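You operate a simulated robot arm through the tools that you are given. There is no shell and no other tool.

The job below is to be done with a simulated robot arm. You get a single attempt, and the scene is never put back.

JOB
Rinse the mud off the floor grate with the green hose.
Fine: couple it to the wash socket, lever folded before the valve opens; spray head back in its cup, wash valve shut.

Only the result counts: the job must be done as asked and must still hold three seconds after the hand-in. Knocking over, shifting, dropping, spilling or breaking anything else fails it.

ROBOT AND FRAMES
A 6-joint arm with a two-finger gripper, fixed in place. Base frame: the origin is at the foot of the arm, x ahead of it, y to its left, z up; the work surface is at about z = 0.72. Readings come in m, rad, newtons and seconds.
With the tool pointing down near the work surface it reaches from about 0.34 to 0.84 m from the base axis. Its first joint turns from -2.897 to 2.897 rad. Payload 2.45 kg.
The TCP is the grasp point between the finger pads, 0.02 m short of the fingertips. In the tool frame z runs along the fingers and y along their closing line. Largest opening 0.14 m; the body of the gripper starts 0.168 m behind the TCP.
Orientation is told as [roll, pitch, yaw] about the base's x, y, z axes, in that order, counted from this pose: with the fingers straight down and closing along the base's y, the tool's x points along the base's -x, its y along +y and its z along -z.

CONTROLS
- The arm moves only by the tool jog_arm. Its argument "series" is a list of rows, each a list of 3 entries, a list of its own where there are three numbers: the turn, a rotation vector about the tool's x, y, z in rad, then the shift along the tool's x, y, z in m, then the gripper command, from -1 (shut) to 1 (fully open), values between in proportion. In form: [[[wx, wy, wz], [x, y, z], hand], ...]. A call has 1 to 20 rows; each row shifts and turns the commanded pose from where the row before left it, along the tool's axes as they then stand. Each row takes 0.2 s and may step no farther than 0.05 m and 0.15 rad from the row before; otherwise, or with a gripper value out of range, the whole call is refused. A pose out of reach is approached as far as the arm can. The call stops where the force on the tool passes 90 N (or 10 N more than at its start, if that is more) or the arm is blocked; 0.2 s more then pass. Each finger travels about 0.045 m/s and halts on what it meets, pressing with about 34 N; the grip force reading is that of the motor and also rises with nothing between the fingers. The clock runs only during rows and for 0.2 s after the last one: add rows that do not move to give the fingers time. It gives the time, the measured TCP pose, the force on the tool (base axes), the opening and the grip force at its end, in the units of the frame above (readings bear some noise), with the torque about the TCP (base axes, N m) and any sound that the robot's microphone picked up.
- Cameras (640 x 400 px; columns grow to the right, rows downward): "scene" is fixed at [0.0462, 0.4895, 1.4829]; the picture's right is [-0.28, -0.96, 0.00], its down [-0.85, 0.25, -0.47] and it looks along [0.45, -0.13, -0.88] (base axes); focal length 258 px, centre (320, 200). "wrist" rides on the gripper at [0.078, 0.011, -0.209] in the tool frame; the picture's right is [-0.14, 0.99, 0.00], its down [-0.92, -0.13, -0.37] and it looks along [-0.37, -0.05, 0.93] (tool axes); focal length 280 px, centre (320, 200). There is no depth. A picture from a camera that has moved, and an enlarged one, comes with that camera's place and axes in the base frame and with its lens. The place of the scene camera against the robot may be out by one fixed shift of up to 0.025 m in any direction.
- capture(camera): a new picture of that camera. No time passes.
- slide_trunk(by): slides the trunk up (or, below 0, down) by that many m; the arm rides with it, the base frame stays. It gives what a move gives, with no picture.
- enlarge(camera, box): a new picture of the part [left, top, right, bottom] of that camera's present view, enlarged. No time passes.
- sign_off(): hands the job in; it is judged then, once.

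Places have to be worked out from the pictures, the camera data and where the tool is seen. Open the gripper and draw the arm clear of the work before you hand the job in, unless the task says otherwise.

The tools are called after ">>>" by a JSON object that holds its "name" and its "arguments". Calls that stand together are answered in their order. jog_arm: Moves the arm, as the interface text tells. Its arguments: {"type":"object","properties":{"series":{"type":"array","items":{"type":"array"}}},"required":["series"]} The other tools are called the same way: slide_trunk (by) slides the trunk up or down; capture (camera) takes a picture; enlarge (camera, box) takes an enlarged picture of a part of a camera's view; sign_off () hands the job in.

At the start:

```text
clock: 0.0
tcp_pos: [0.4071, 0.2358, 1.0643]
tcp_rot: [0.001, 0.001, 0.001]
force: [0.4, 0.1, 0.5]
ft_torque: [-0.01, -0.06, -0.02]
opening: 0.1401
finger_force: 0.1
trunk travel left (down, up): [-0.075, 0.155]
```

scene: 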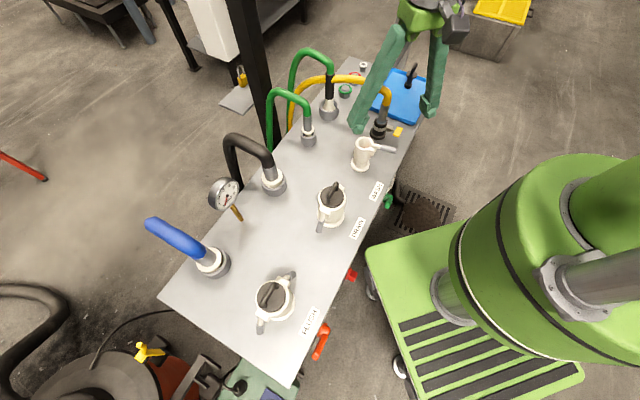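
wrist: 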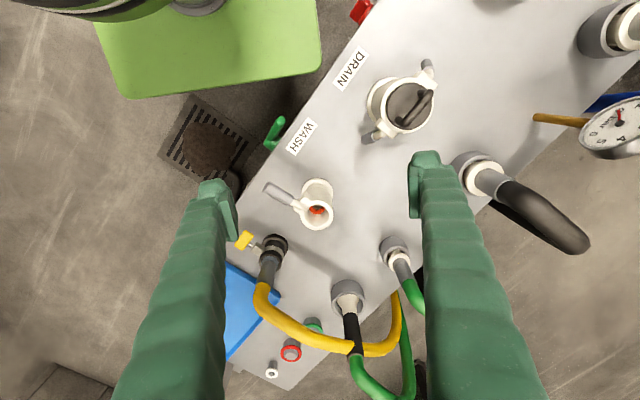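

I see a bench with several hoses, sockets marked WASH, DRAIN and a third one, and a grate on the floor. I'll take enlarged views to work out what is what before moving.

>>> {"name": "enlarge", "arguments": {"camera": "scene", "box": [240, 40, 460, 180]}}

>>> {"name": "enlarge", "arguments": {"camera": "scene", "box": [300, 130, 460, 230]}}

>>> {"name": "enlarge", "arguments": {"camera": "wrist", "box": [220, 100, 460, 250]}}

>>> {"name": "enlarge", "arguments": {"camera": "wrist", "box": [200, 220, 440, 400]}}

>>> {"name": "enlarge", "arguments": {"camera": "scene", "box": [220, 160, 420, 370]}}

```text
2.86 times, centred on (350, 110) of scene
camera zoom: at [0.0462, 0.4895, 1.4829], right [-0.28, -0.96, 0.0], down [-0.85, 0.25, -0.47], along [0.45, -0.13, -0.88], focal length 736 px, centre (234, 457)
```

zoom: 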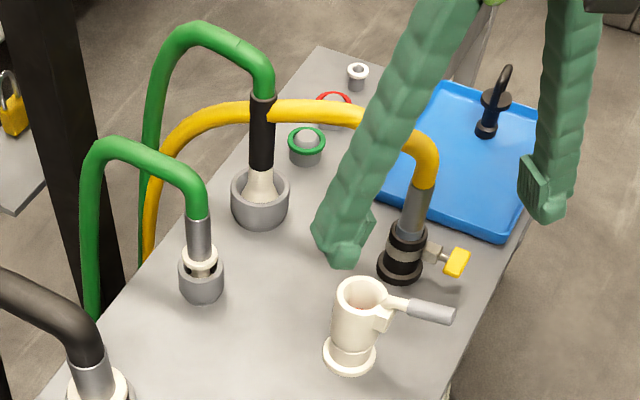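

```text
4.00 times, centred on (380, 180) of scene
camera zoom: at [0.0462, 0.4895, 1.4829], right [-0.28, -0.96, 0.0], down [-0.85, 0.25, -0.47], along [0.45, -0.13, -0.88], focal length 1031 px, centre (80, 280)
```

zoom: 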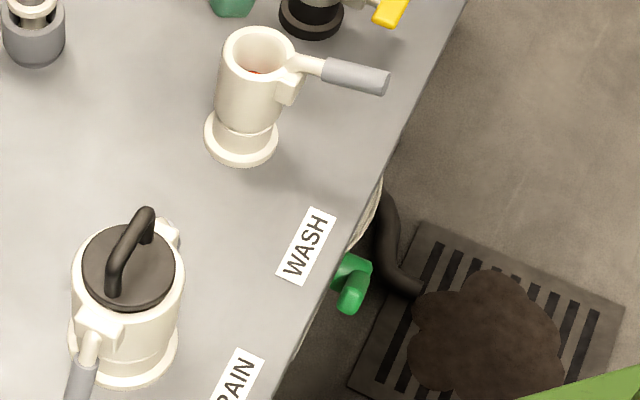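

```text
2.67 times, centred on (340, 175) of wrist
camera zoom: at [0.3287, 0.2458, 1.2732], right [0.14, 0.99, 0.0], down [0.92, -0.13, 0.37], along [0.37, -0.05, -0.93], focal length 748 px, centre (267, 267)
```

zoom: 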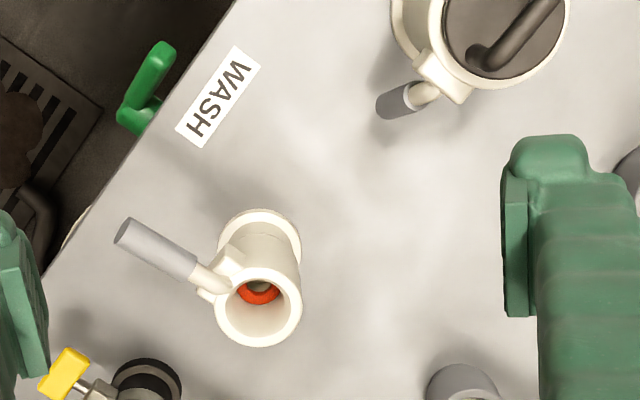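

```text
2.22 times, centred on (320, 310) of wrist
camera zoom: at [0.3287, 0.2458, 1.2732], right [0.14, 0.99, 0.0], down [0.92, -0.13, 0.37], along [0.37, -0.05, -0.93], focal length 623 px, centre (320, -44)
```

zoom: 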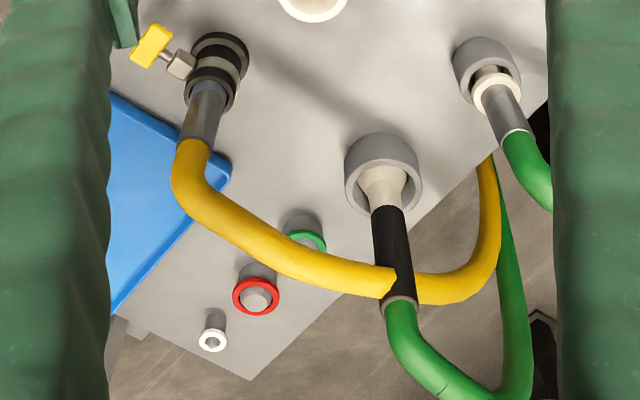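

```text
1.90 times, centred on (320, 265) of scene
camera zoom: at [0.0462, 0.4895, 1.4829], right [-0.28, -0.96, 0.0], down [-0.85, 0.25, -0.47], along [0.45, -0.13, -0.88], focal length 491 px, centre (320, 76)
```

zoom: 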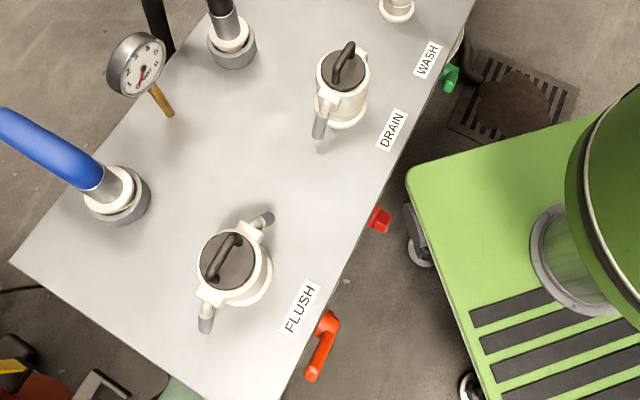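

The bench has an uncapped WASH socket near (0.527, 0.213), with its top at z≈0.84. Two green hose ends are parked behind it: a grey coupling in a small cup, and a black-gripped head in a larger cup. I'll move the arm forward and up a little to see them more closely.

>>> {"name": "jog_arm", "arguments": {"series": [[[0, 0, 0], [-0.03, 0.02, -0.02], 1], [[0, 0, 0], [-0.03, 0.02, -0.02], 1], [[0, 0, 0], [-0.03, 0.02, -0.01], 1], [[0, 0, 0], [0, 0, 0], 1]]}}

>>> {"name": "capture", "arguments": {"camera": "wrist"}}

>>> {"name": "enlarge", "arguments": {"camera": "wrist", "box": [220, 80, 440, 220]}}

>>> {"name": "enlarge", "arguments": {"camera": "wrist", "box": [220, 200, 440, 340]}}

>>> {"name": "enlarge", "arguments": {"camera": "scene", "box": [340, 160, 480, 250]}}

```text
clock: 1.0
tcp_pos: [0.4969, 0.2945, 1.1143]
tcp_rot: [0.0, 0.001, 0.0]
force: [-0.5, -0.4, -0.1]
ft_torque: [-0.02, -0.02, 0.02]
opening: 0.1403
finger_force: 0.0
trunk travel left (down, up): [-0.075, 0.155]
```

```text
taken
camera wrist: at [0.4191, 0.3064, 1.3232], right [0.14, 0.99, 0.0], down [0.92, -0.13, 0.37], along [0.36, -0.05, -0.93], focal length 280 px, centre (320, 200)
```

wrist: 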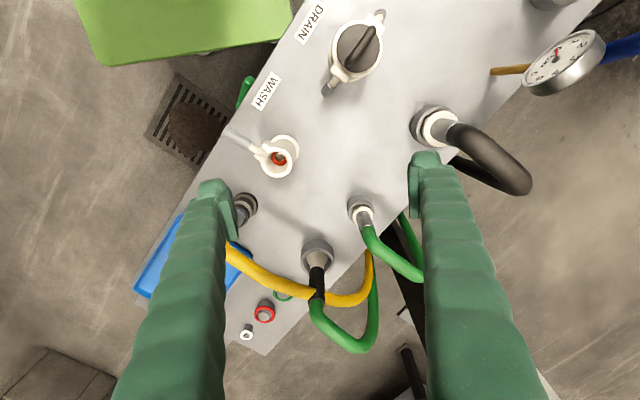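

```text
2.86 times, centred on (330, 150) of wrist
camera zoom: at [0.4191, 0.3064, 1.3232], right [0.14, 0.99, 0.0], down [0.92, -0.13, 0.37], along [0.36, -0.05, -0.93], focal length 801 px, centre (291, 343)
```

zoom: 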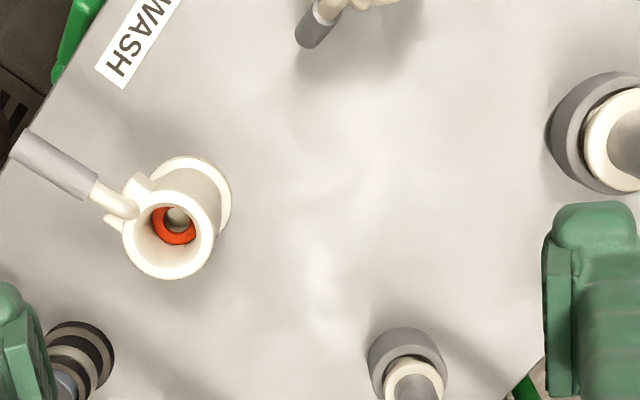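

```text
2.86 times, centred on (330, 270) of wrist
camera zoom: at [0.4191, 0.3064, 1.3232], right [0.14, 0.99, 0.0], down [0.92, -0.13, 0.37], along [0.36, -0.05, -0.93], focal length 801 px, centre (291, 0)
```

zoom: 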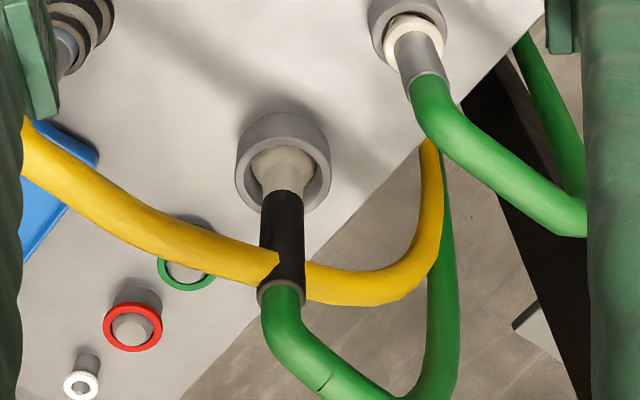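

```text
4.44 times, centred on (410, 205) of scene
camera zoom: at [0.0462, 0.4895, 1.4829], right [-0.28, -0.96, 0.0], down [-0.85, 0.25, -0.47], along [0.45, -0.13, -0.88], focal length 1145 px, centre (-80, 178)
```

zoom: 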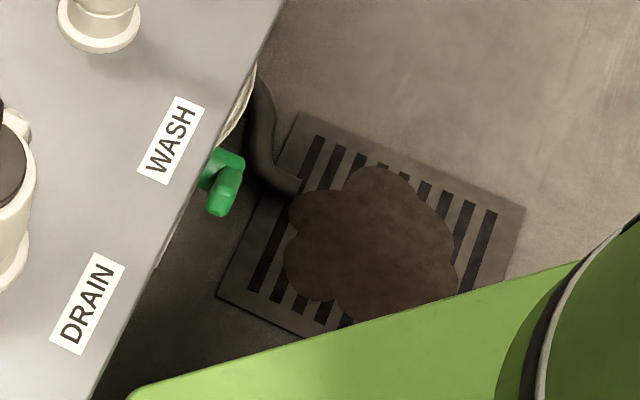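

The red ring is the seal inside the wash socket, and the mud is on the floor near (0.52, -0.30). The green valve handle sits on the bench's front face, below the top, so I'll swing the arm back, turn it about 45° and tilt it to look at the front.

>>> {"name": "jog_arm", "arguments": {"series": [[[0, 0, 0], [0.021, -0.037, 0.005], 1], [[0, 0, 0], [0.021, -0.037, 0.005], 1], [[0, 0, 0], [0.021, -0.037, 0.005], 1], [[0, 0, 0], [0.021, -0.037, 0.005], 1], [[0, 0, 0], [0.021, -0.037, 0.005], 1], [[0, 0, 0], [0.021, -0.037, 0.005], 1], [[0, 0, 0], [0.021, -0.037, 0.005], 1], [[0, 0, 0], [0.01, -0.037, 0.005], 1], [[0, 0, -0.131], [0, 0, 0], 1], [[0, 0, -0.131], [0, 0, 0], 1], [[0, 0, -0.131], [0, 0, 0], 1], [[0, 0, -0.131], [0, 0, 0], 1], [[0, 0, -0.131], [0, 0, 0], 1], [[0, 0, -0.131], [0, 0, 0], 1], [[0, -0.12, 0], [0, 0, 0], 1], [[0, -0.12, 0], [0, 0, 0], 1], [[0, -0.12, 0], [0, 0, 0], 1], [[0, 0, 0], [0, 0, 0], 1]]}}

>>> {"name": "capture", "arguments": {"camera": "wrist"}}

>>> {"name": "capture", "arguments": {"camera": "scene"}}

```text
clock: 4.8
tcp_pos: [0.4033, -0.0144, 1.1078]
tcp_rot: [0.002, -0.36, 0.786]
force: [0.3, -0.5, -0.6]
ft_torque: [0.01, -0.03, 0.01]
opening: 0.1402
finger_force: 0.1
out of reach, approached as far as the arm can: row 8, 15, 16, 17
trunk travel left (down, up): [-0.075, 0.155]
```

```text
taken
camera wrist: at [0.2928, -0.1112, 1.2761], right [-0.61, 0.79, 0.05], down [0.61, 0.43, 0.67], along [0.51, 0.44, -0.74], focal length 280 px, centre (320, 200)
```

wrist: 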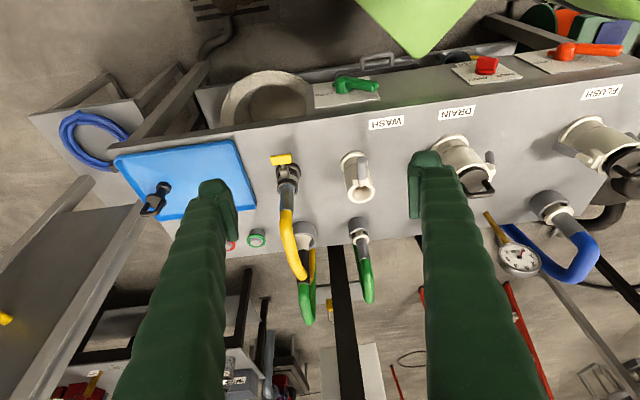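

```text
taken
```

scene: 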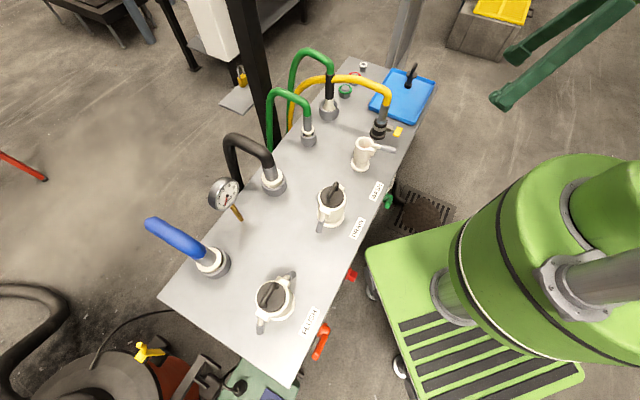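

This view shows the front panel with the valve handles. I'll zoom in on the wash valve, the sockets and the hose ends.

>>> {"name": "enlarge", "arguments": {"camera": "wrist", "box": [200, 40, 420, 180]}}

>>> {"name": "enlarge", "arguments": {"camera": "wrist", "box": [240, 140, 420, 330]}}

>>> {"name": "enlarge", "arguments": {"camera": "wrist", "box": [420, 20, 640, 220]}}

>>> {"name": "enlarge", "arguments": {"camera": "wrist", "box": [100, 0, 300, 130]}}

```text
2.86 times, centred on (310, 110) of wrist
camera zoom: at [0.2928, -0.1112, 1.2761], right [-0.61, 0.79, 0.05], down [0.61, 0.43, 0.67], along [0.51, 0.44, -0.74], focal length 801 px, centre (349, 457)
```

zoom: 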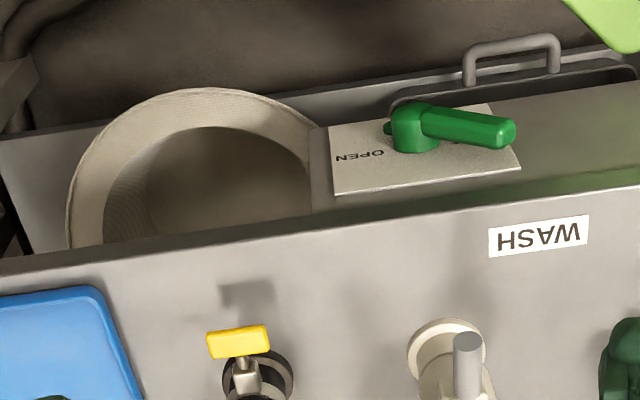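

```text
2.11 times, centred on (330, 235) of wrist
camera zoom: at [0.2928, -0.1112, 1.2761], right [-0.61, 0.79, 0.05], down [0.61, 0.43, 0.67], along [0.51, 0.44, -0.74], focal length 590 px, centre (299, 126)
```

zoom: 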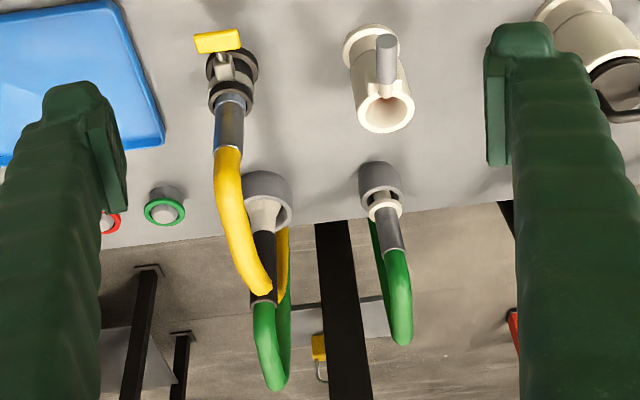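

```text
2.00 times, centred on (530, 120) of wrist
camera zoom: at [0.2928, -0.1112, 1.2761], right [-0.61, 0.79, 0.05], down [0.61, 0.43, 0.67], along [0.51, 0.44, -0.74], focal length 561 px, centre (-100, 360)
```

zoom: 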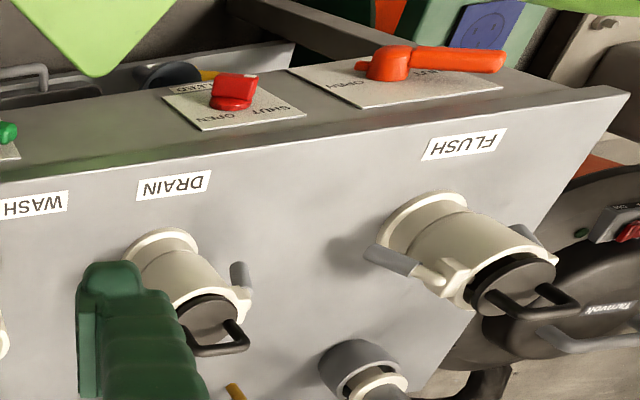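

```text
3.08 times, centred on (200, 65) of wrist
camera zoom: at [0.2928, -0.1112, 1.2761], right [-0.61, 0.79, 0.05], down [0.61, 0.43, 0.67], along [0.51, 0.44, -0.74], focal length 863 px, centre (689, 615)
```

zoom: 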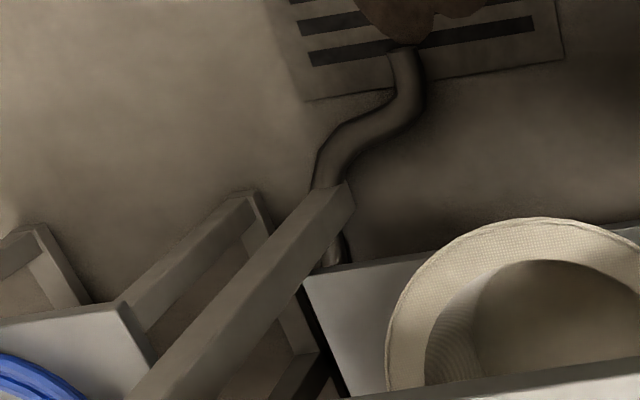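

The green wash lever is horizontal, pointing along the panel to what should be SHUT, and "OPEN" is printed on the other side of its hub. I'll move to the bench's right side and look along the front panel to see the valve plate properly.

>>> {"name": "jog_arm", "arguments": {"series": [[[0, 0, 0], [0.0114, -0.0413, 0.0135], 1], [[0, 0, 0], [0.0114, -0.0413, 0.0135], 1], [[0, 0, 0], [0.0114, -0.0413, 0.0135], 1], [[0, 0, 0], [0.0114, -0.0413, 0.0135], 1], [[0, 0, 0], [0.0114, -0.0413, 0.0135], 1], [[0, 0, 0], [0.0114, -0.0413, 0.0135], 1], [[-0.046, 0, -0.1226], [0, 0, 0], 1], [[-0.046, 0, -0.1226], [0, 0, 0], 1], [[-0.046, 0, -0.1226], [0, 0, 0], 1], [[-0.046, 0, -0.1226], [0, 0, 0], 1], [[0, -0.12, 0], [0, 0, 0], 1], [[0, -0.12, 0], [0, 0, 0], 1], [[0, -0.12, 0], [0, 0, 0], 1], [[0, -0.12, 0], [0, 0, 0], 1], [[0, 0, 0], [0, 0, 0], 1]]}}

>>> {"name": "capture", "arguments": {"camera": "wrist"}}

```text
clock: 8.0
tcp_pos: [0.5541, -0.2146, 1.0093]
tcp_rot: [-0.004, -0.842, 1.312]
force: [-0.3, 0.5, 0.8]
ft_torque: [0.01, -0.03, 0.02]
opening: 0.1399
finger_force: 0.0
trunk travel left (down, up): [-0.075, 0.155]
```

```text
taken
camera wrist: at [0.4899, -0.4125, 1.0886], right [-0.93, 0.34, 0.1], down [0.21, 0.29, 0.93], along [0.29, 0.89, -0.35], focal length 280 px, centre (320, 200)
```

wrist: 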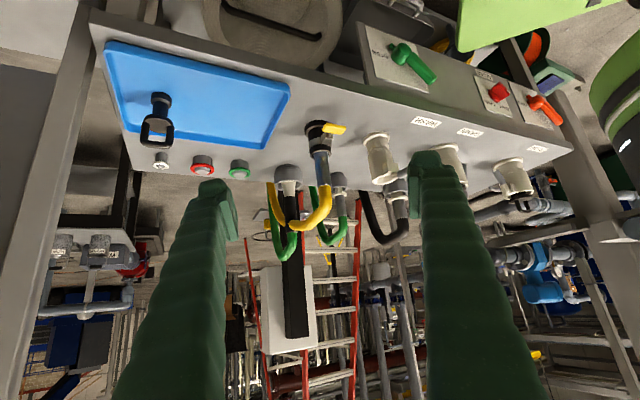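

Excellent view. Zooming into the valve plate, the sockets and the hose ends.

>>> {"name": "enlarge", "arguments": {"camera": "wrist", "box": [350, 20, 470, 100]}}

>>> {"name": "enlarge", "arguments": {"camera": "wrist", "box": [450, 50, 590, 220]}}

>>> {"name": "enlarge", "arguments": {"camera": "wrist", "box": [240, 110, 440, 260]}}

>>> {"name": "enlarge", "arguments": {"camera": "wrist", "box": [90, 20, 300, 190]}}

```text
5.00 times, centred on (410, 60) of wrist
camera zoom: at [0.4899, -0.4125, 1.0886], right [-0.93, 0.34, 0.1], down [0.21, 0.29, 0.93], along [0.29, 0.89, -0.35], focal length 1402 px, centre (-130, 900)
```

zoom: 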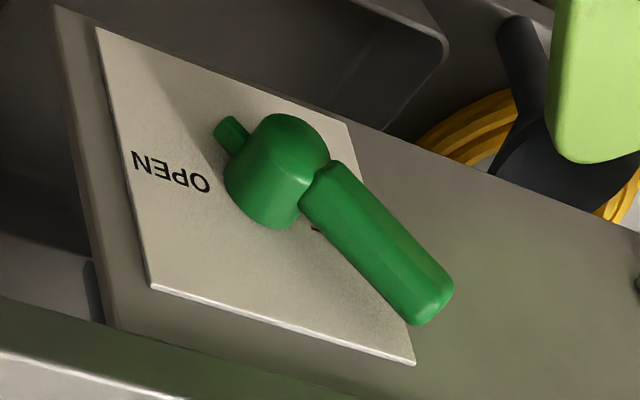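

```text
2.35 times, centred on (520, 135) of wrist
camera zoom: at [0.4899, -0.4125, 1.0886], right [-0.93, 0.34, 0.1], down [0.21, 0.29, 0.93], along [0.29, 0.89, -0.35], focal length 660 px, centre (-151, 353)
```

zoom: 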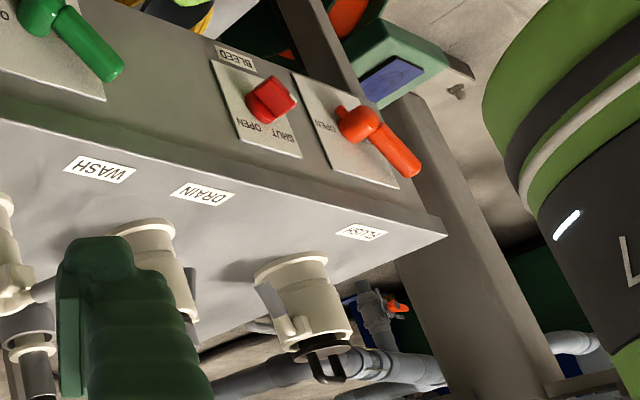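

```text
2.67 times, centred on (340, 185) of wrist
camera zoom: at [0.4899, -0.4125, 1.0886], right [-0.93, 0.34, 0.1], down [0.21, 0.29, 0.93], along [0.29, 0.89, -0.35], focal length 748 px, centre (267, 240)
```

zoom: 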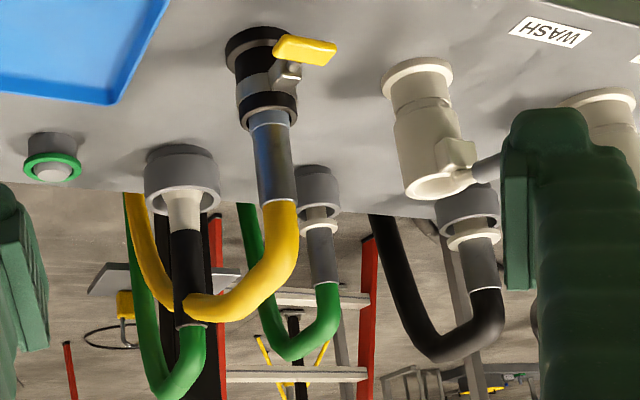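

```text
2.35 times, centred on (195, 105) of wrist
camera zoom: at [0.4899, -0.4125, 1.0886], right [-0.93, 0.34, 0.1], down [0.21, 0.29, 0.93], along [0.29, 0.89, -0.35], focal length 660 px, centre (614, 424)
```

zoom: 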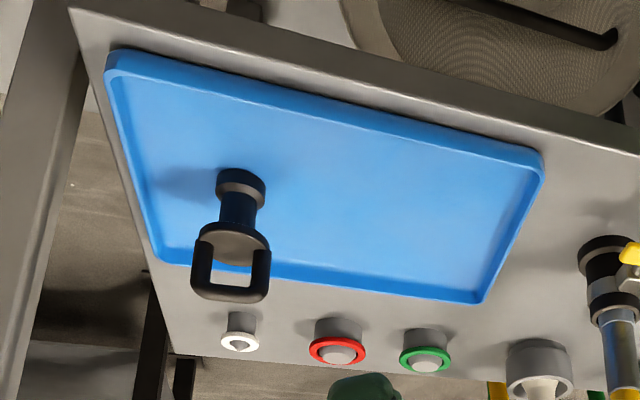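

The picture is upside-down: the lever points up and to the left of the plate, with OPEN horizontally to the right of the hub. I want a closer, more level view of the valve, so I'll lower the arm in the clear space in front of the bench.

>>> {"name": "jog_arm", "arguments": {"series": [[[0, 0, 0], [0.03, 0, 0.0266], 1], [[0, 0, 0], [0.03, 0, 0.0266], 1], [[0, 0, 0], [0.03, 0, 0.0266], 1], [[0, 0, 0], [0.03, 0, 0.0266], 1], [[-0.112, 0, -0.1], [0, 0, 0], 1], [[-0.112, 0, -0.1], [0, 0, 0], 1], [[0, -0.13, 0], [0, 0, 0], 1], [[0, 0, 0], [0, 0, 0], 1]]}}

>>> {"name": "capture", "arguments": {"camera": "wrist"}}

```text
clock: 9.8
tcp_pos: [0.5534, -0.2163, 0.8481]
tcp_rot: [-0.001, -0.973, 1.611]
force: [-0.6, 0.3, -0.1]
ft_torque: [0.04, -0.03, -0.03]
opening: 0.14
finger_force: 0.2
trunk travel left (down, up): [-0.075, 0.155]
```

```text
taken
camera wrist: at [0.5517, -0.4322, 0.9002], right [-0.99, 0.04, 0.11], down [0.12, 0.22, 0.97], along [0.01, 0.97, -0.22], focal length 280 px, centre (320, 200)
```

wrist: 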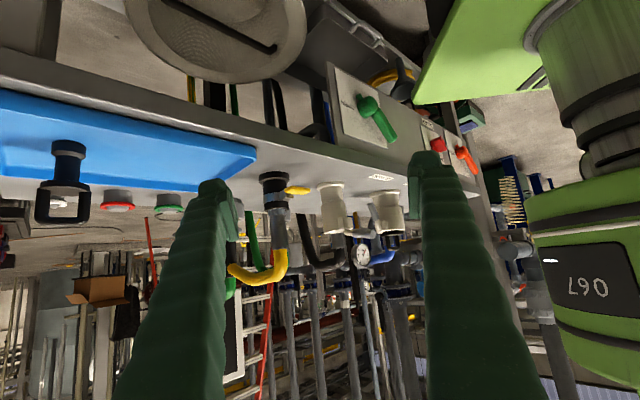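

>>> {"name": "enlarge", "arguments": {"camera": "wrist", "box": [320, 60, 420, 160]}}

>>> {"name": "enlarge", "arguments": {"camera": "wrist", "box": [230, 150, 430, 290]}}

>>> {"name": "enlarge", "arguments": {"camera": "wrist", "box": [410, 110, 490, 190]}}

```text
4.00 times, centred on (370, 110) of wrist
camera zoom: at [0.5517, -0.4322, 0.9002], right [-0.99, 0.04, 0.11], down [0.12, 0.22, 0.97], along [0.01, 0.97, -0.22], focal length 1122 px, centre (120, 560)
```

zoom: 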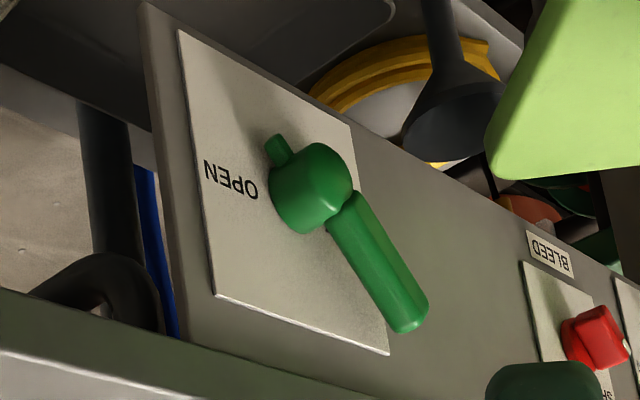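

```text
2.86 times, centred on (330, 220) of wrist
camera zoom: at [0.5517, -0.4322, 0.9002], right [-0.99, 0.04, 0.11], down [0.12, 0.22, 0.97], along [0.01, 0.97, -0.22], focal length 801 px, centre (291, 143)
```

zoom: 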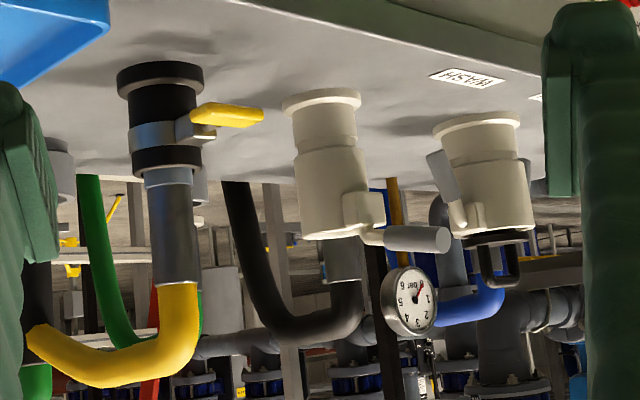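

```text
5.00 times, centred on (450, 150) of wrist
camera zoom: at [0.5517, -0.4322, 0.9002], right [-0.99, 0.04, 0.11], down [0.12, 0.22, 0.97], along [0.01, 0.97, -0.22], focal length 1402 px, centre (-330, 450)
```

zoom: 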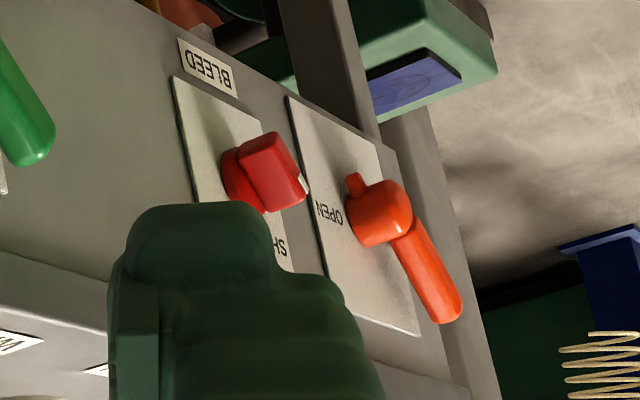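

The view shows:
- **Drain levers:** when shut, they are folded down along the socket body, so folding the wash lever means pushing its handle down.
- **Wash valve lever:** it points up and left at 45°, toward SHUT, and OPEN is on the right.

I'll raise the arm and turn it to face the bench squarely (45° yaw, mild forward tilt).

>>> {"name": "jog_arm", "arguments": {"series": [[[0, 0, 0], [-0.0345, 0, -0.0235], 1], [[0, 0, 0], [-0.0345, 0, -0.0235], 1], [[0, 0, 0], [-0.0345, 0, -0.0235], 1], [[0, 0, 0], [-0.0345, 0, -0.0235], 1], [[0, 0, 0], [-0.0345, 0, -0.0235], 1], [[0, 0, 0], [-0.0345, 0, -0.0235], 1], [[0.1139, 0, 0.0775], [0, 0, 0], 1], [[0.1139, 0, 0.0775], [0, 0, 0], 1], [[0.1139, 0, 0.0775], [0, 0, 0], 1], [[0.1139, 0, 0.0775], [0, 0, 0], 1], [[0.1139, 0, 0.0775], [0, 0, 0], 1], [[0.1139, 0, 0.0775], [0, 0, 0], 1], [[0, 0.118, 0], [0, 0, 0], 1], [[0, 0.118, 0], [0, 0, 0], 1], [[0, 0.118, 0], [0, 0, 0], 1], [[0, 0.118, 0], [0, 0, 0], 1], [[0, 0, 0], [0, 0, 0], 1]]}}

```text
clock: 13.4
tcp_pos: [0.5538, -0.2147, 1.0979]
tcp_rot: [-0.004, -0.497, 0.786]
force: [0.2, -0.7, -0.1]
ft_torque: [-0.03, 0.04, 0.0]
opening: 0.1401
finger_force: 0.1
trunk travel left (down, up): [-0.075, 0.155]
```

The arm is squared to the bench with about 0.5 rad of forward tilt. Next I'll go over the bench at z≈1.08, toward the coupling, staying above all the hoses.

>>> {"name": "jog_arm", "arguments": {"series": [[[0, 0, 0], [-0.031, 0.0296, 0.019], 1], [[0, 0, 0], [-0.031, 0.0296, 0.019], 1], [[0, 0, 0], [-0.031, 0.0296, 0.019], 1], [[0, 0, 0], [-0.031, 0.0296, 0.019], 1], [[0, 0, 0], [-0.031, 0.0296, 0.019], 1], [[0, 0, 0], [-0.031, 0.0296, 0.019], 1], [[0, 0, 0], [-0.031, 0.0296, 0.019], 1], [[0, 0, 0], [-0.031, 0.0296, 0.019], 1], [[0, 0, 0], [0, 0, 0], 1]]}}

>>> {"name": "capture", "arguments": {"camera": "wrist"}}

>>> {"name": "capture", "arguments": {"camera": "scene"}}

```text
clock: 15.4
tcp_pos: [0.593, 0.1593, 1.0835]
tcp_rot: [-0.002, -0.498, 0.786]
force: [-1.3, -0.7, -0.2]
ft_torque: [-0.02, 0.01, 0.01]
opening: 0.14
finger_force: 0.0
trunk travel left (down, up): [-0.075, 0.155]
```

```text
taken
camera wrist: at [0.4648, 0.0481, 1.2279], right [-0.61, 0.79, 0.06], down [0.54, 0.36, 0.76], along [0.58, 0.5, -0.64], focal length 280 px, centre (320, 200)
```

wrist: 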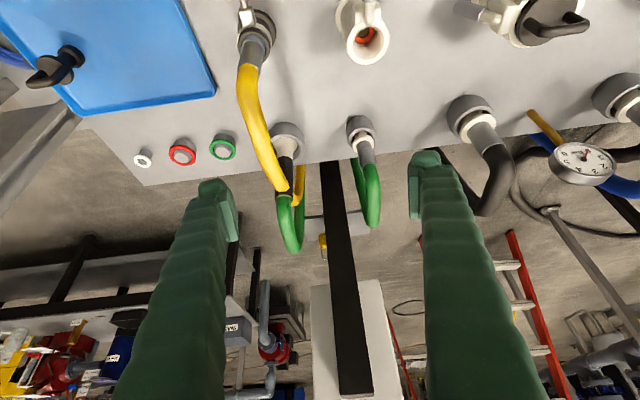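

```text
taken
```

scene: 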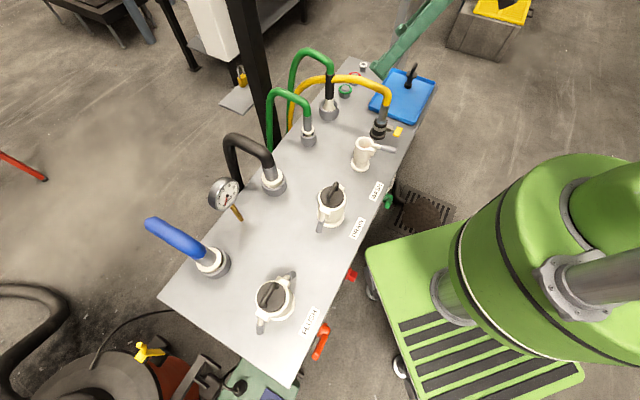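

>>> {"name": "enlarge", "arguments": {"camera": "wrist", "box": [220, 90, 420, 260]}}

>>> {"name": "enlarge", "arguments": {"camera": "wrist", "box": [330, 0, 410, 60]}}

>>> {"name": "enlarge", "arguments": {"camera": "scene", "box": [270, 40, 420, 180]}}

```text
2.35 times, centred on (320, 175) of wrist
camera zoom: at [0.4648, 0.0481, 1.2279], right [-0.61, 0.79, 0.06], down [0.54, 0.36, 0.76], along [0.58, 0.5, -0.64], focal length 660 px, centre (320, 259)
```

zoom: 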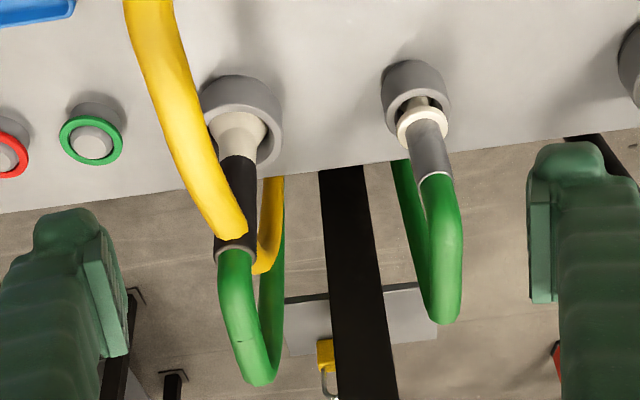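

```text
6.67 times, centred on (370, 30) of wrist
camera zoom: at [0.4648, 0.0481, 1.2279], right [-0.61, 0.79, 0.06], down [0.54, 0.36, 0.76], along [0.58, 0.5, -0.64], focal length 1869 px, centre (-13, 1333)
```

zoom: 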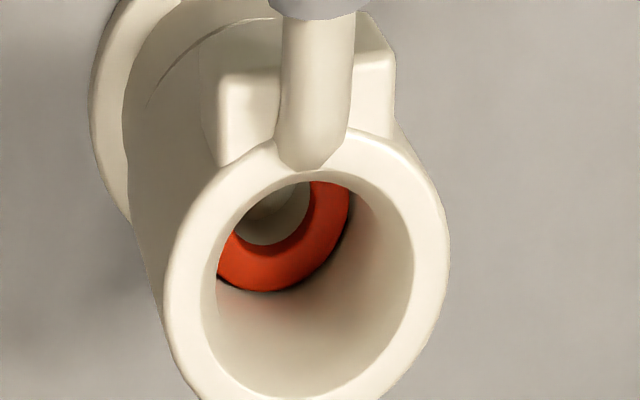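

```text
2.86 times, centred on (345, 110) of scene
camera zoom: at [0.0462, 0.4895, 1.4829], right [-0.28, -0.96, 0.0], down [-0.85, 0.25, -0.47], along [0.45, -0.13, -0.88], focal length 736 px, centre (249, 457)
```

zoom: 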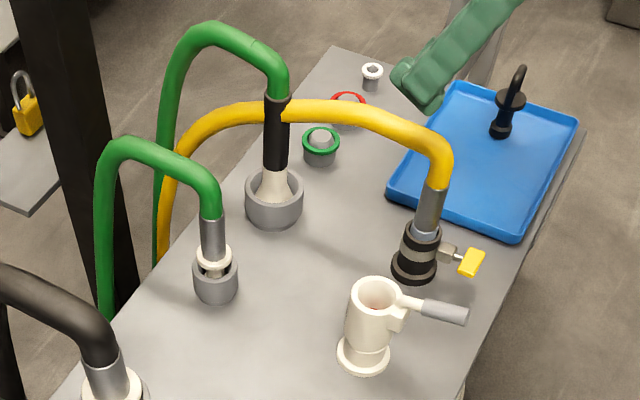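

Triangulating from two views:
- **Coupling:** axis at about (0.681, 0.366), collar z≈0.77, sleeve top z≈0.84.
- **Wash socket:** rim centre at about (0.530, 0.2135), z≈0.825.

I'll go to a standoff 12 cm back along the tool axis from the sleeve, with the fingers partly closed.

>>> {"name": "jog_arm", "arguments": {"series": [[[0, 0, 0], [-0.009, 0.014, 0.036], 0.4], [[0, 0, 0], [-0.009, 0.014, 0.036], 0.4], [[0, 0, 0], [-0.009, 0.014, 0.036], 0.4], [[0, 0, 0], [-0.009, 0.014, 0.036], 0.4], [[0, 0, 0], [-0.009, 0.014, 0.036], 0.4], [[0, 0, 0], [-0.009, 0.014, 0.036], 0.4], [[0, 0, 0], [0, 0, 0], 0.4]]}}

>>> {"name": "capture", "arguments": {"camera": "wrist"}}

>>> {"name": "enlarge", "arguments": {"camera": "scene", "box": [250, 40, 430, 180]}}

```text
clock: 17.0
tcp_pos: [0.6396, 0.3247, 0.918]
tcp_rot: [-0.005, -0.499, 0.786]
force: [-0.6, 0.0, 0.5]
ft_torque: [-0.04, -0.01, 0.02]
opening: 0.0978
finger_force: 0.1
trunk travel left (down, up): [-0.075, 0.155]
```

```text
taken
camera wrist: at [0.5129, 0.2136, 1.0639], right [-0.61, 0.79, 0.06], down [0.54, 0.36, 0.76], along [0.58, 0.5, -0.64], focal length 280 px, centre (320, 200)
```

wrist: 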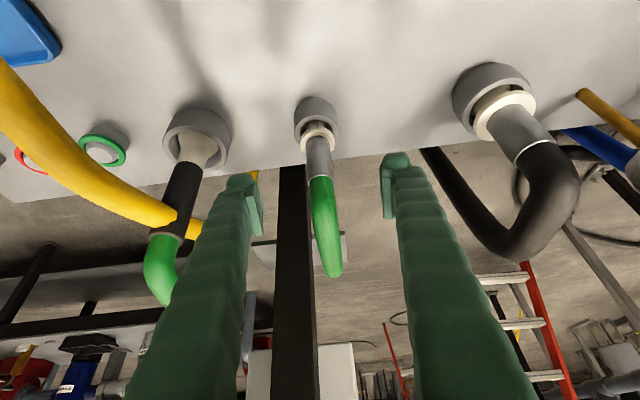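

```text
2.86 times, centred on (340, 110) of scene
camera zoom: at [0.0462, 0.4895, 1.4829], right [-0.28, -0.96, 0.0], down [-0.85, 0.25, -0.47], along [0.45, -0.13, -0.88], focal length 736 px, centre (263, 457)
```

zoom: 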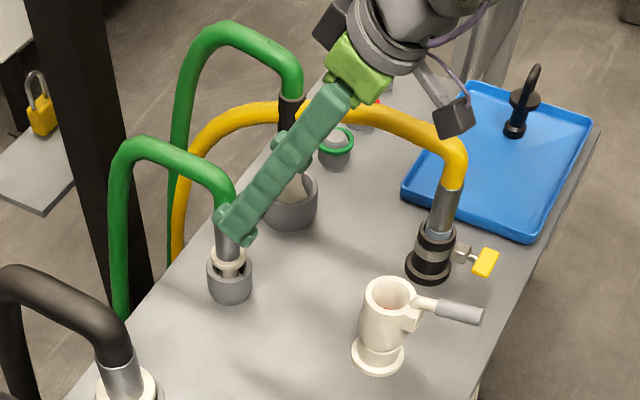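

The coupling is centred between the fingers, and re-measuring gives its axis at about (0.684, 0.363). I'll advance 0.118 m along the tool axis and close on the grey sleeve.

>>> {"name": "jog_arm", "arguments": {"series": [[[0, 0, 0], [-0.0005, -0.0005, 0.0296], 0.4], [[0, 0, 0], [-0.0005, -0.0005, 0.0296], 0.4], [[0, 0, 0], [-0.0005, -0.0005, 0.0296], 0.4], [[0, 0, 0], [-0.0005, -0.0005, 0.0296], 0.4], [[0, 0, 0], [0, 0, 0], 0.4]]}}

>>> {"name": "capture", "arguments": {"camera": "wrist"}}

>>> {"name": "enlarge", "arguments": {"camera": "scene", "box": [270, 80, 400, 180]}}

```text
clock: 18.2
tcp_pos: [0.6844, 0.3637, 0.8152]
tcp_rot: [-0.002, -0.499, 0.786]
force: [0.6, -0.4, -0.5]
ft_torque: [-0.04, 0.0, -0.02]
opening: 0.0983
finger_force: 0.1
trunk travel left (down, up): [-0.075, 0.155]
```

```text
taken
camera wrist: at [0.5559, 0.2525, 0.9609], right [-0.61, 0.79, 0.06], down [0.54, 0.36, 0.76], along [0.58, 0.5, -0.64], focal length 280 px, centre (320, 200)
```

wrist: 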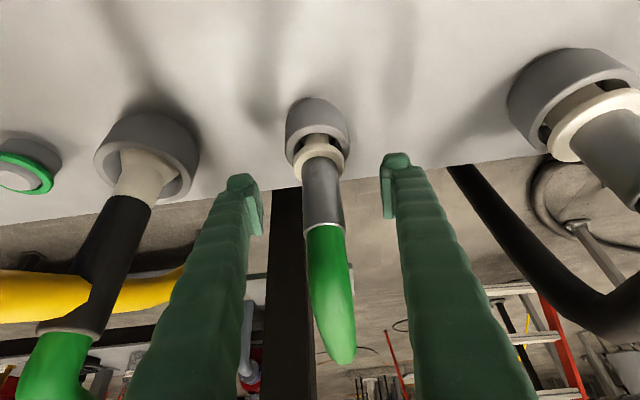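

```text
4.00 times, centred on (335, 130) of scene
camera zoom: at [0.0462, 0.4895, 1.4829], right [-0.28, -0.96, 0.0], down [-0.85, 0.25, -0.47], along [0.45, -0.13, -0.88], focal length 1031 px, centre (260, 480)
```

zoom: 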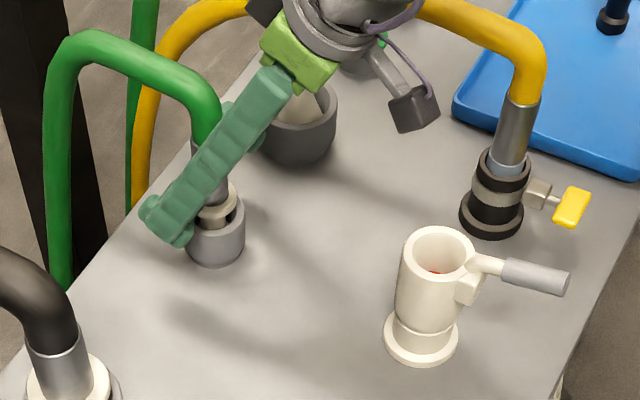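

The sleeve is centred between the pads at TCP height, so I'll close.

>>> {"name": "jog_arm", "arguments": {"series": [[[0, 0, 0], [0, 0, 0], -1], [[0, 0, 0], [0, 0, 0], -1], [[0, 0, 0], [0, 0, 0], -1], [[0, 0, 0], [0, 0, 0], -1], [[0, 0, 0], [0, 0, 0], -1]]}}

>>> {"name": "capture", "arguments": {"camera": "wrist"}}

```text
clock: 19.4
tcp_pos: [0.6835, 0.3644, 0.8156]
tcp_rot: [-0.001, -0.499, 0.785]
force: [-0.5, 0.8, 1.0]
ft_torque: [0.04, 0.0, 0.01]
opening: 0.0286
finger_force: 29.0
trunk travel left (down, up): [-0.075, 0.155]
```

```text
taken
camera wrist: at [0.5557, 0.2523, 0.9612], right [-0.61, 0.79, 0.06], down [0.54, 0.36, 0.76], along [0.58, 0.5, -0.64], focal length 280 px, centre (320, 200)
```

wrist: 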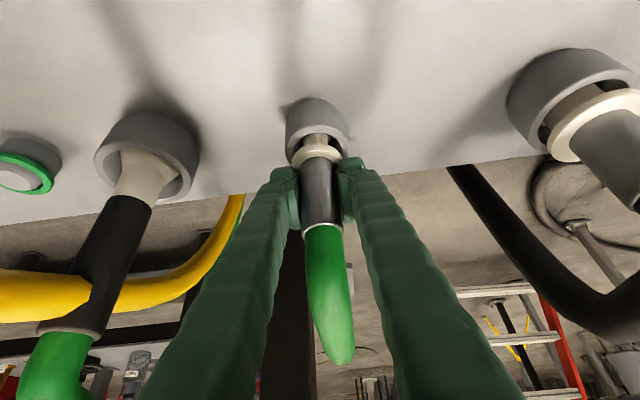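

It's gripped (opening 0.0286, 29 N). I'll lift straight up 12 cm and check the view.

>>> {"name": "jog_arm", "arguments": {"series": [[[0, 0, 0], [-0.0096, 0, -0.01755], -1], [[0, 0, 0], [-0.0096, 0, -0.01755], -1], [[0, 0, 0], [-0.0096, 0, -0.01755], -1], [[0, 0, 0], [-0.0096, 0, -0.01755], -1], [[0, 0, 0], [-0.0096, 0, -0.01755], -1], [[0, 0, 0], [-0.0096, 0, -0.01755], -1], [[0, 0, 0], [0, 0, 0], -1]]}}

>>> {"name": "capture", "arguments": {"camera": "wrist"}}

>>> {"name": "enlarge", "arguments": {"camera": "scene", "box": [250, 30, 430, 180]}}

```text
clock: 21.0
tcp_pos: [0.6826, 0.364, 0.9353]
tcp_rot: [-0.003, -0.499, 0.786]
force: [-1.4, 0.1, -0.6]
ft_torque: [-0.02, 0.0, 0.0]
opening: 0.0286
finger_force: 34.4
trunk travel left (down, up): [-0.075, 0.155]
```

```text
taken
camera wrist: at [0.5551, 0.2533, 1.0821], right [-0.61, 0.79, 0.06], down [0.54, 0.36, 0.76], along [0.58, 0.5, -0.64], focal length 280 px, centre (320, 200)
```

wrist: 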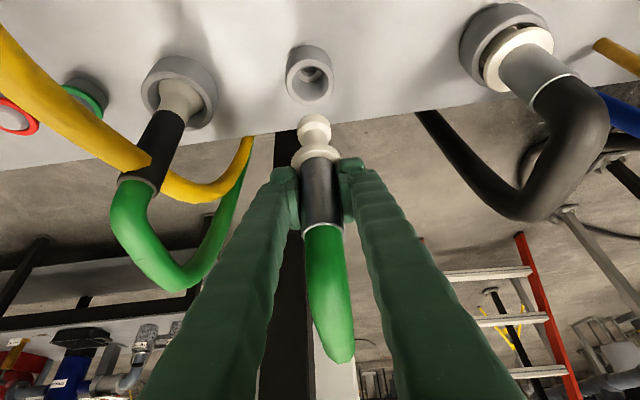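

```text
2.67 times, centred on (340, 105) of scene
camera zoom: at [0.0462, 0.4895, 1.4829], right [-0.28, -0.96, 0.0], down [-0.85, 0.25, -0.47], along [0.45, -0.13, -0.88], focal length 687 px, centre (267, 453)
```

zoom: 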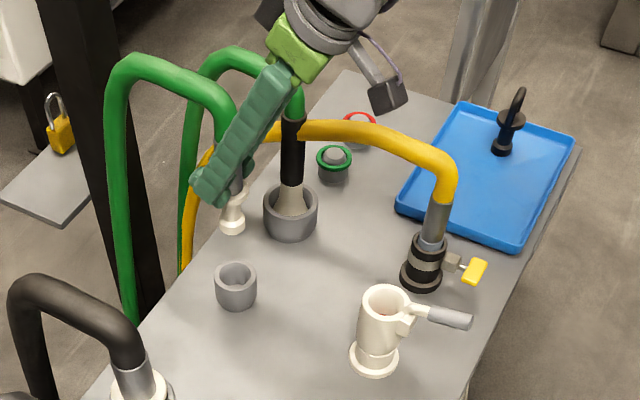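

The coupling is out of its cup, and its lower end sits about 0.11 m below the TCP. I'll raise another 4.5 cm, then carry it over the wash socket.

>>> {"name": "jog_arm", "arguments": {"series": [[[0, 0, 0], [-0.0108, 0, -0.0197], -1], [[0, 0, 0], [-0.0108, 0, -0.0197], -1], [[0, 0, 0], [0.0313, 0.0003, -0.0171], -1], [[0, 0, 0], [0.0313, 0.0003, -0.0171], -1], [[0, 0, 0], [0.0313, 0.0003, -0.0171], -1], [[0, 0, 0], [0.0313, 0.0003, -0.0171], -1], [[0, 0, 0], [0.0313, 0.0003, -0.0171], -1], [[0, 0, 0], [0.0313, 0.0003, -0.0171], -1], [[0, 0, 0], [0, 0, 0], -1]]}}

>>> {"name": "capture", "arguments": {"camera": "wrist"}}

>>> {"name": "enlarge", "arguments": {"camera": "scene", "box": [300, 80, 430, 190]}}

>>> {"name": "enlarge", "arguments": {"camera": "wrist", "box": [250, 60, 380, 180]}}

```text
clock: 23.0
tcp_pos: [0.53, 0.2131, 0.9817]
tcp_rot: [-0.002, -0.498, 0.786]
force: [0.2, -0.4, -1.4]
ft_torque: [0.02, 0.01, 0.01]
opening: 0.0283
finger_force: 34.1
trunk travel left (down, up): [-0.075, 0.155]
```

```text
taken
camera wrist: at [0.4017, 0.1027, 1.1264], right [-0.61, 0.79, 0.06], down [0.54, 0.36, 0.76], along [0.58, 0.5, -0.64], focal length 280 px, centre (320, 200)
```

wrist: 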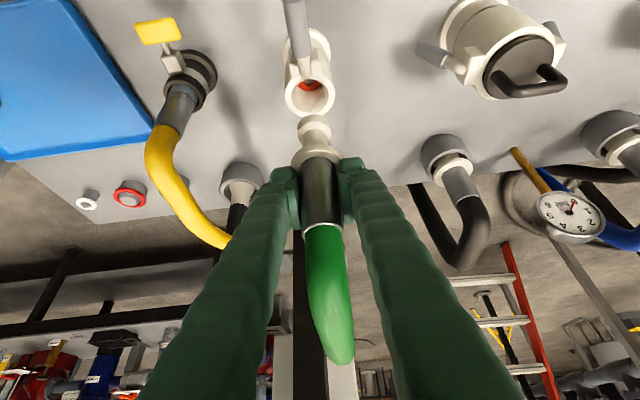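

```text
3.64 times, centred on (365, 135) of scene
camera zoom: at [0.0462, 0.4895, 1.4829], right [-0.28, -0.96, 0.0], down [-0.85, 0.25, -0.47], along [0.45, -0.13, -0.88], focal length 937 px, centre (156, 436)
```

zoom: 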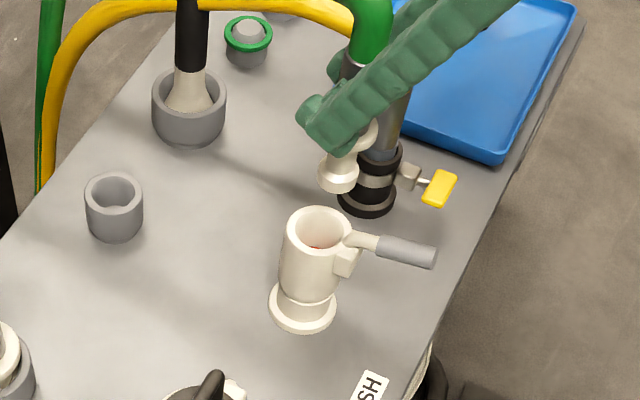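

```text
3.33 times, centred on (315, 120) of wrist
camera zoom: at [0.4017, 0.1027, 1.1264], right [-0.61, 0.79, 0.06], down [0.54, 0.36, 0.76], along [0.58, 0.5, -0.64], focal length 935 px, centre (337, 467)
```

zoom: 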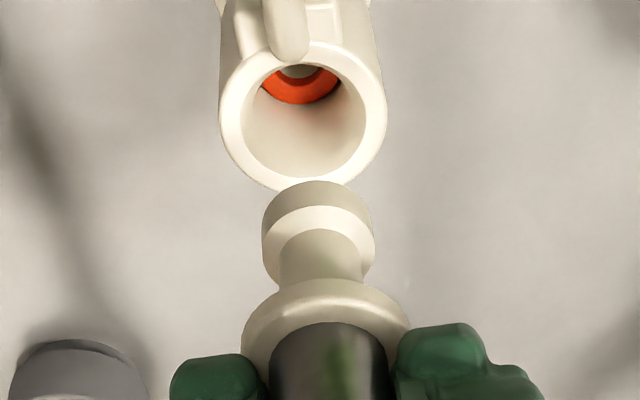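

The coupling hangs vertically near the socket. The wrist view suggests shifting it about 2.5 mm along +e (right); I'll enlarge the scene view to check the depth direction.

>>> {"name": "enlarge", "arguments": {"camera": "scene", "box": [360, 110, 410, 150]}}

>>> {"name": "enlarge", "arguments": {"camera": "scene", "box": [355, 120, 405, 175]}}

>>> {"name": "enlarge", "arguments": {"camera": "wrist", "box": [275, 60, 355, 150]}}

```text
10.00 times, centred on (385, 130) of scene
camera zoom: at [0.0462, 0.4895, 1.4829], right [-0.28, -0.96, 0.0], down [-0.85, 0.25, -0.47], along [0.45, -0.13, -0.88], focal length 2577 px, centre (-330, 900)
```

zoom: 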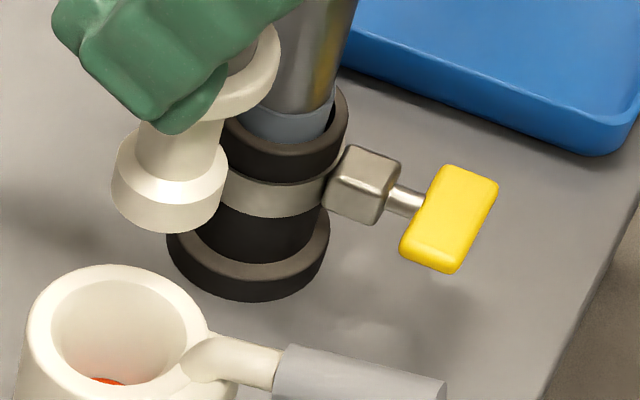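

```text
7.27 times, centred on (380, 148) of scene
camera zoom: at [0.0462, 0.4895, 1.4829], right [-0.28, -0.96, 0.0], down [-0.85, 0.25, -0.47], along [0.45, -0.13, -0.88], focal length 1874 px, centre (-116, 582)
```

zoom: 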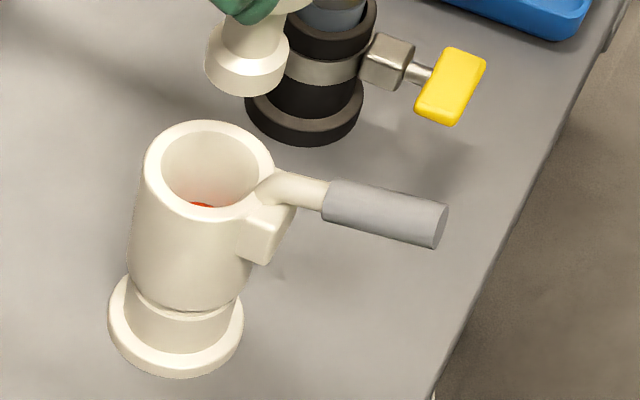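

```text
4.44 times, centred on (315, 105) of wrist
camera zoom: at [0.4017, 0.1027, 1.1264], right [-0.61, 0.79, 0.06], down [0.54, 0.36, 0.76], along [0.58, 0.5, -0.64], focal length 1246 px, centre (342, 622)
```

zoom: 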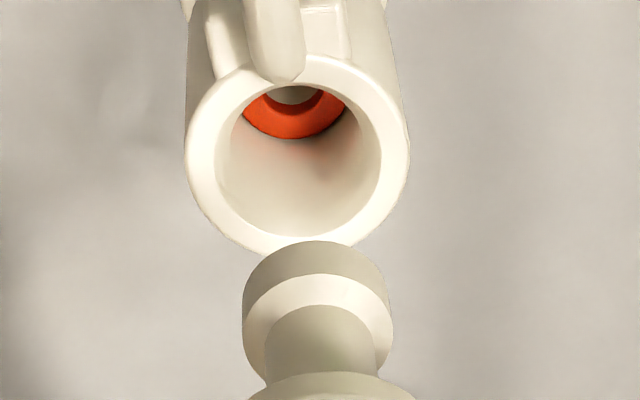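

The scene view says about 4–6 mm more toward +m (back), and the wrist view says 2.5 mm along +e. I'll apply a partial correction, lower to just above the rim, and measure again where parallax is small.

>>> {"name": "jog_arm", "arguments": {"series": [[[0, 0, 0], [-0.0035, -0.0025, 0.0019], -1], [[0, 0, 0], [0.0084, 0, 0.01535], -1], [[0, 0, 0], [0.0084, 0, 0.01535], -1], [[0, 0, 0], [0, 0, 0], -1]]}}

>>> {"name": "enlarge", "arguments": {"camera": "scene", "box": [345, 115, 395, 165]}}

>>> {"name": "enlarge", "arguments": {"camera": "wrist", "box": [275, 60, 355, 150]}}

```text
clock: 24.0
tcp_pos: [0.5347, 0.2151, 0.9458]
tcp_rot: [-0.002, -0.5, 0.782]
force: [-0.3, 0.0, -1.7]
ft_torque: [0.02, 0.02, -0.02]
opening: 0.0283
finger_force: 34.1
trunk travel left (down, up): [-0.075, 0.155]
```

```text
8.00 times, centred on (370, 140) of scene
camera zoom: at [0.0462, 0.4895, 1.4829], right [-0.28, -0.96, 0.0], down [-0.85, 0.25, -0.47], along [0.45, -0.13, -0.88], focal length 2061 px, centre (-80, 680)
```

zoom: 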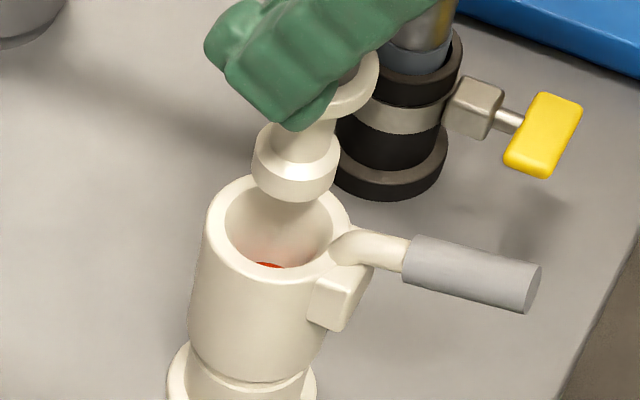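

```text
4.44 times, centred on (315, 105) of wrist
camera zoom: at [0.4072, 0.1037, 1.0908], right [-0.61, 0.79, 0.06], down [0.54, 0.36, 0.76], along [0.58, 0.5, -0.64], focal length 1246 px, centre (342, 622)
```

zoom: 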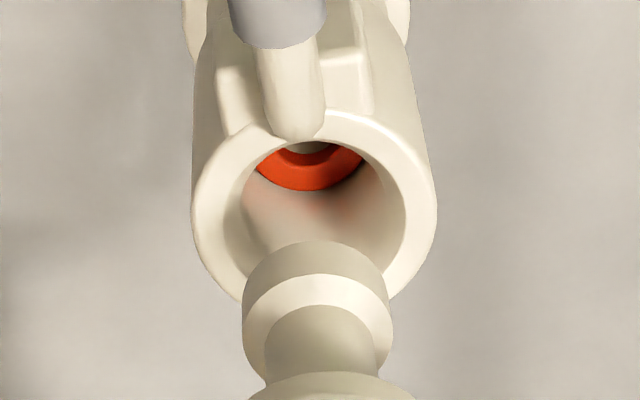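

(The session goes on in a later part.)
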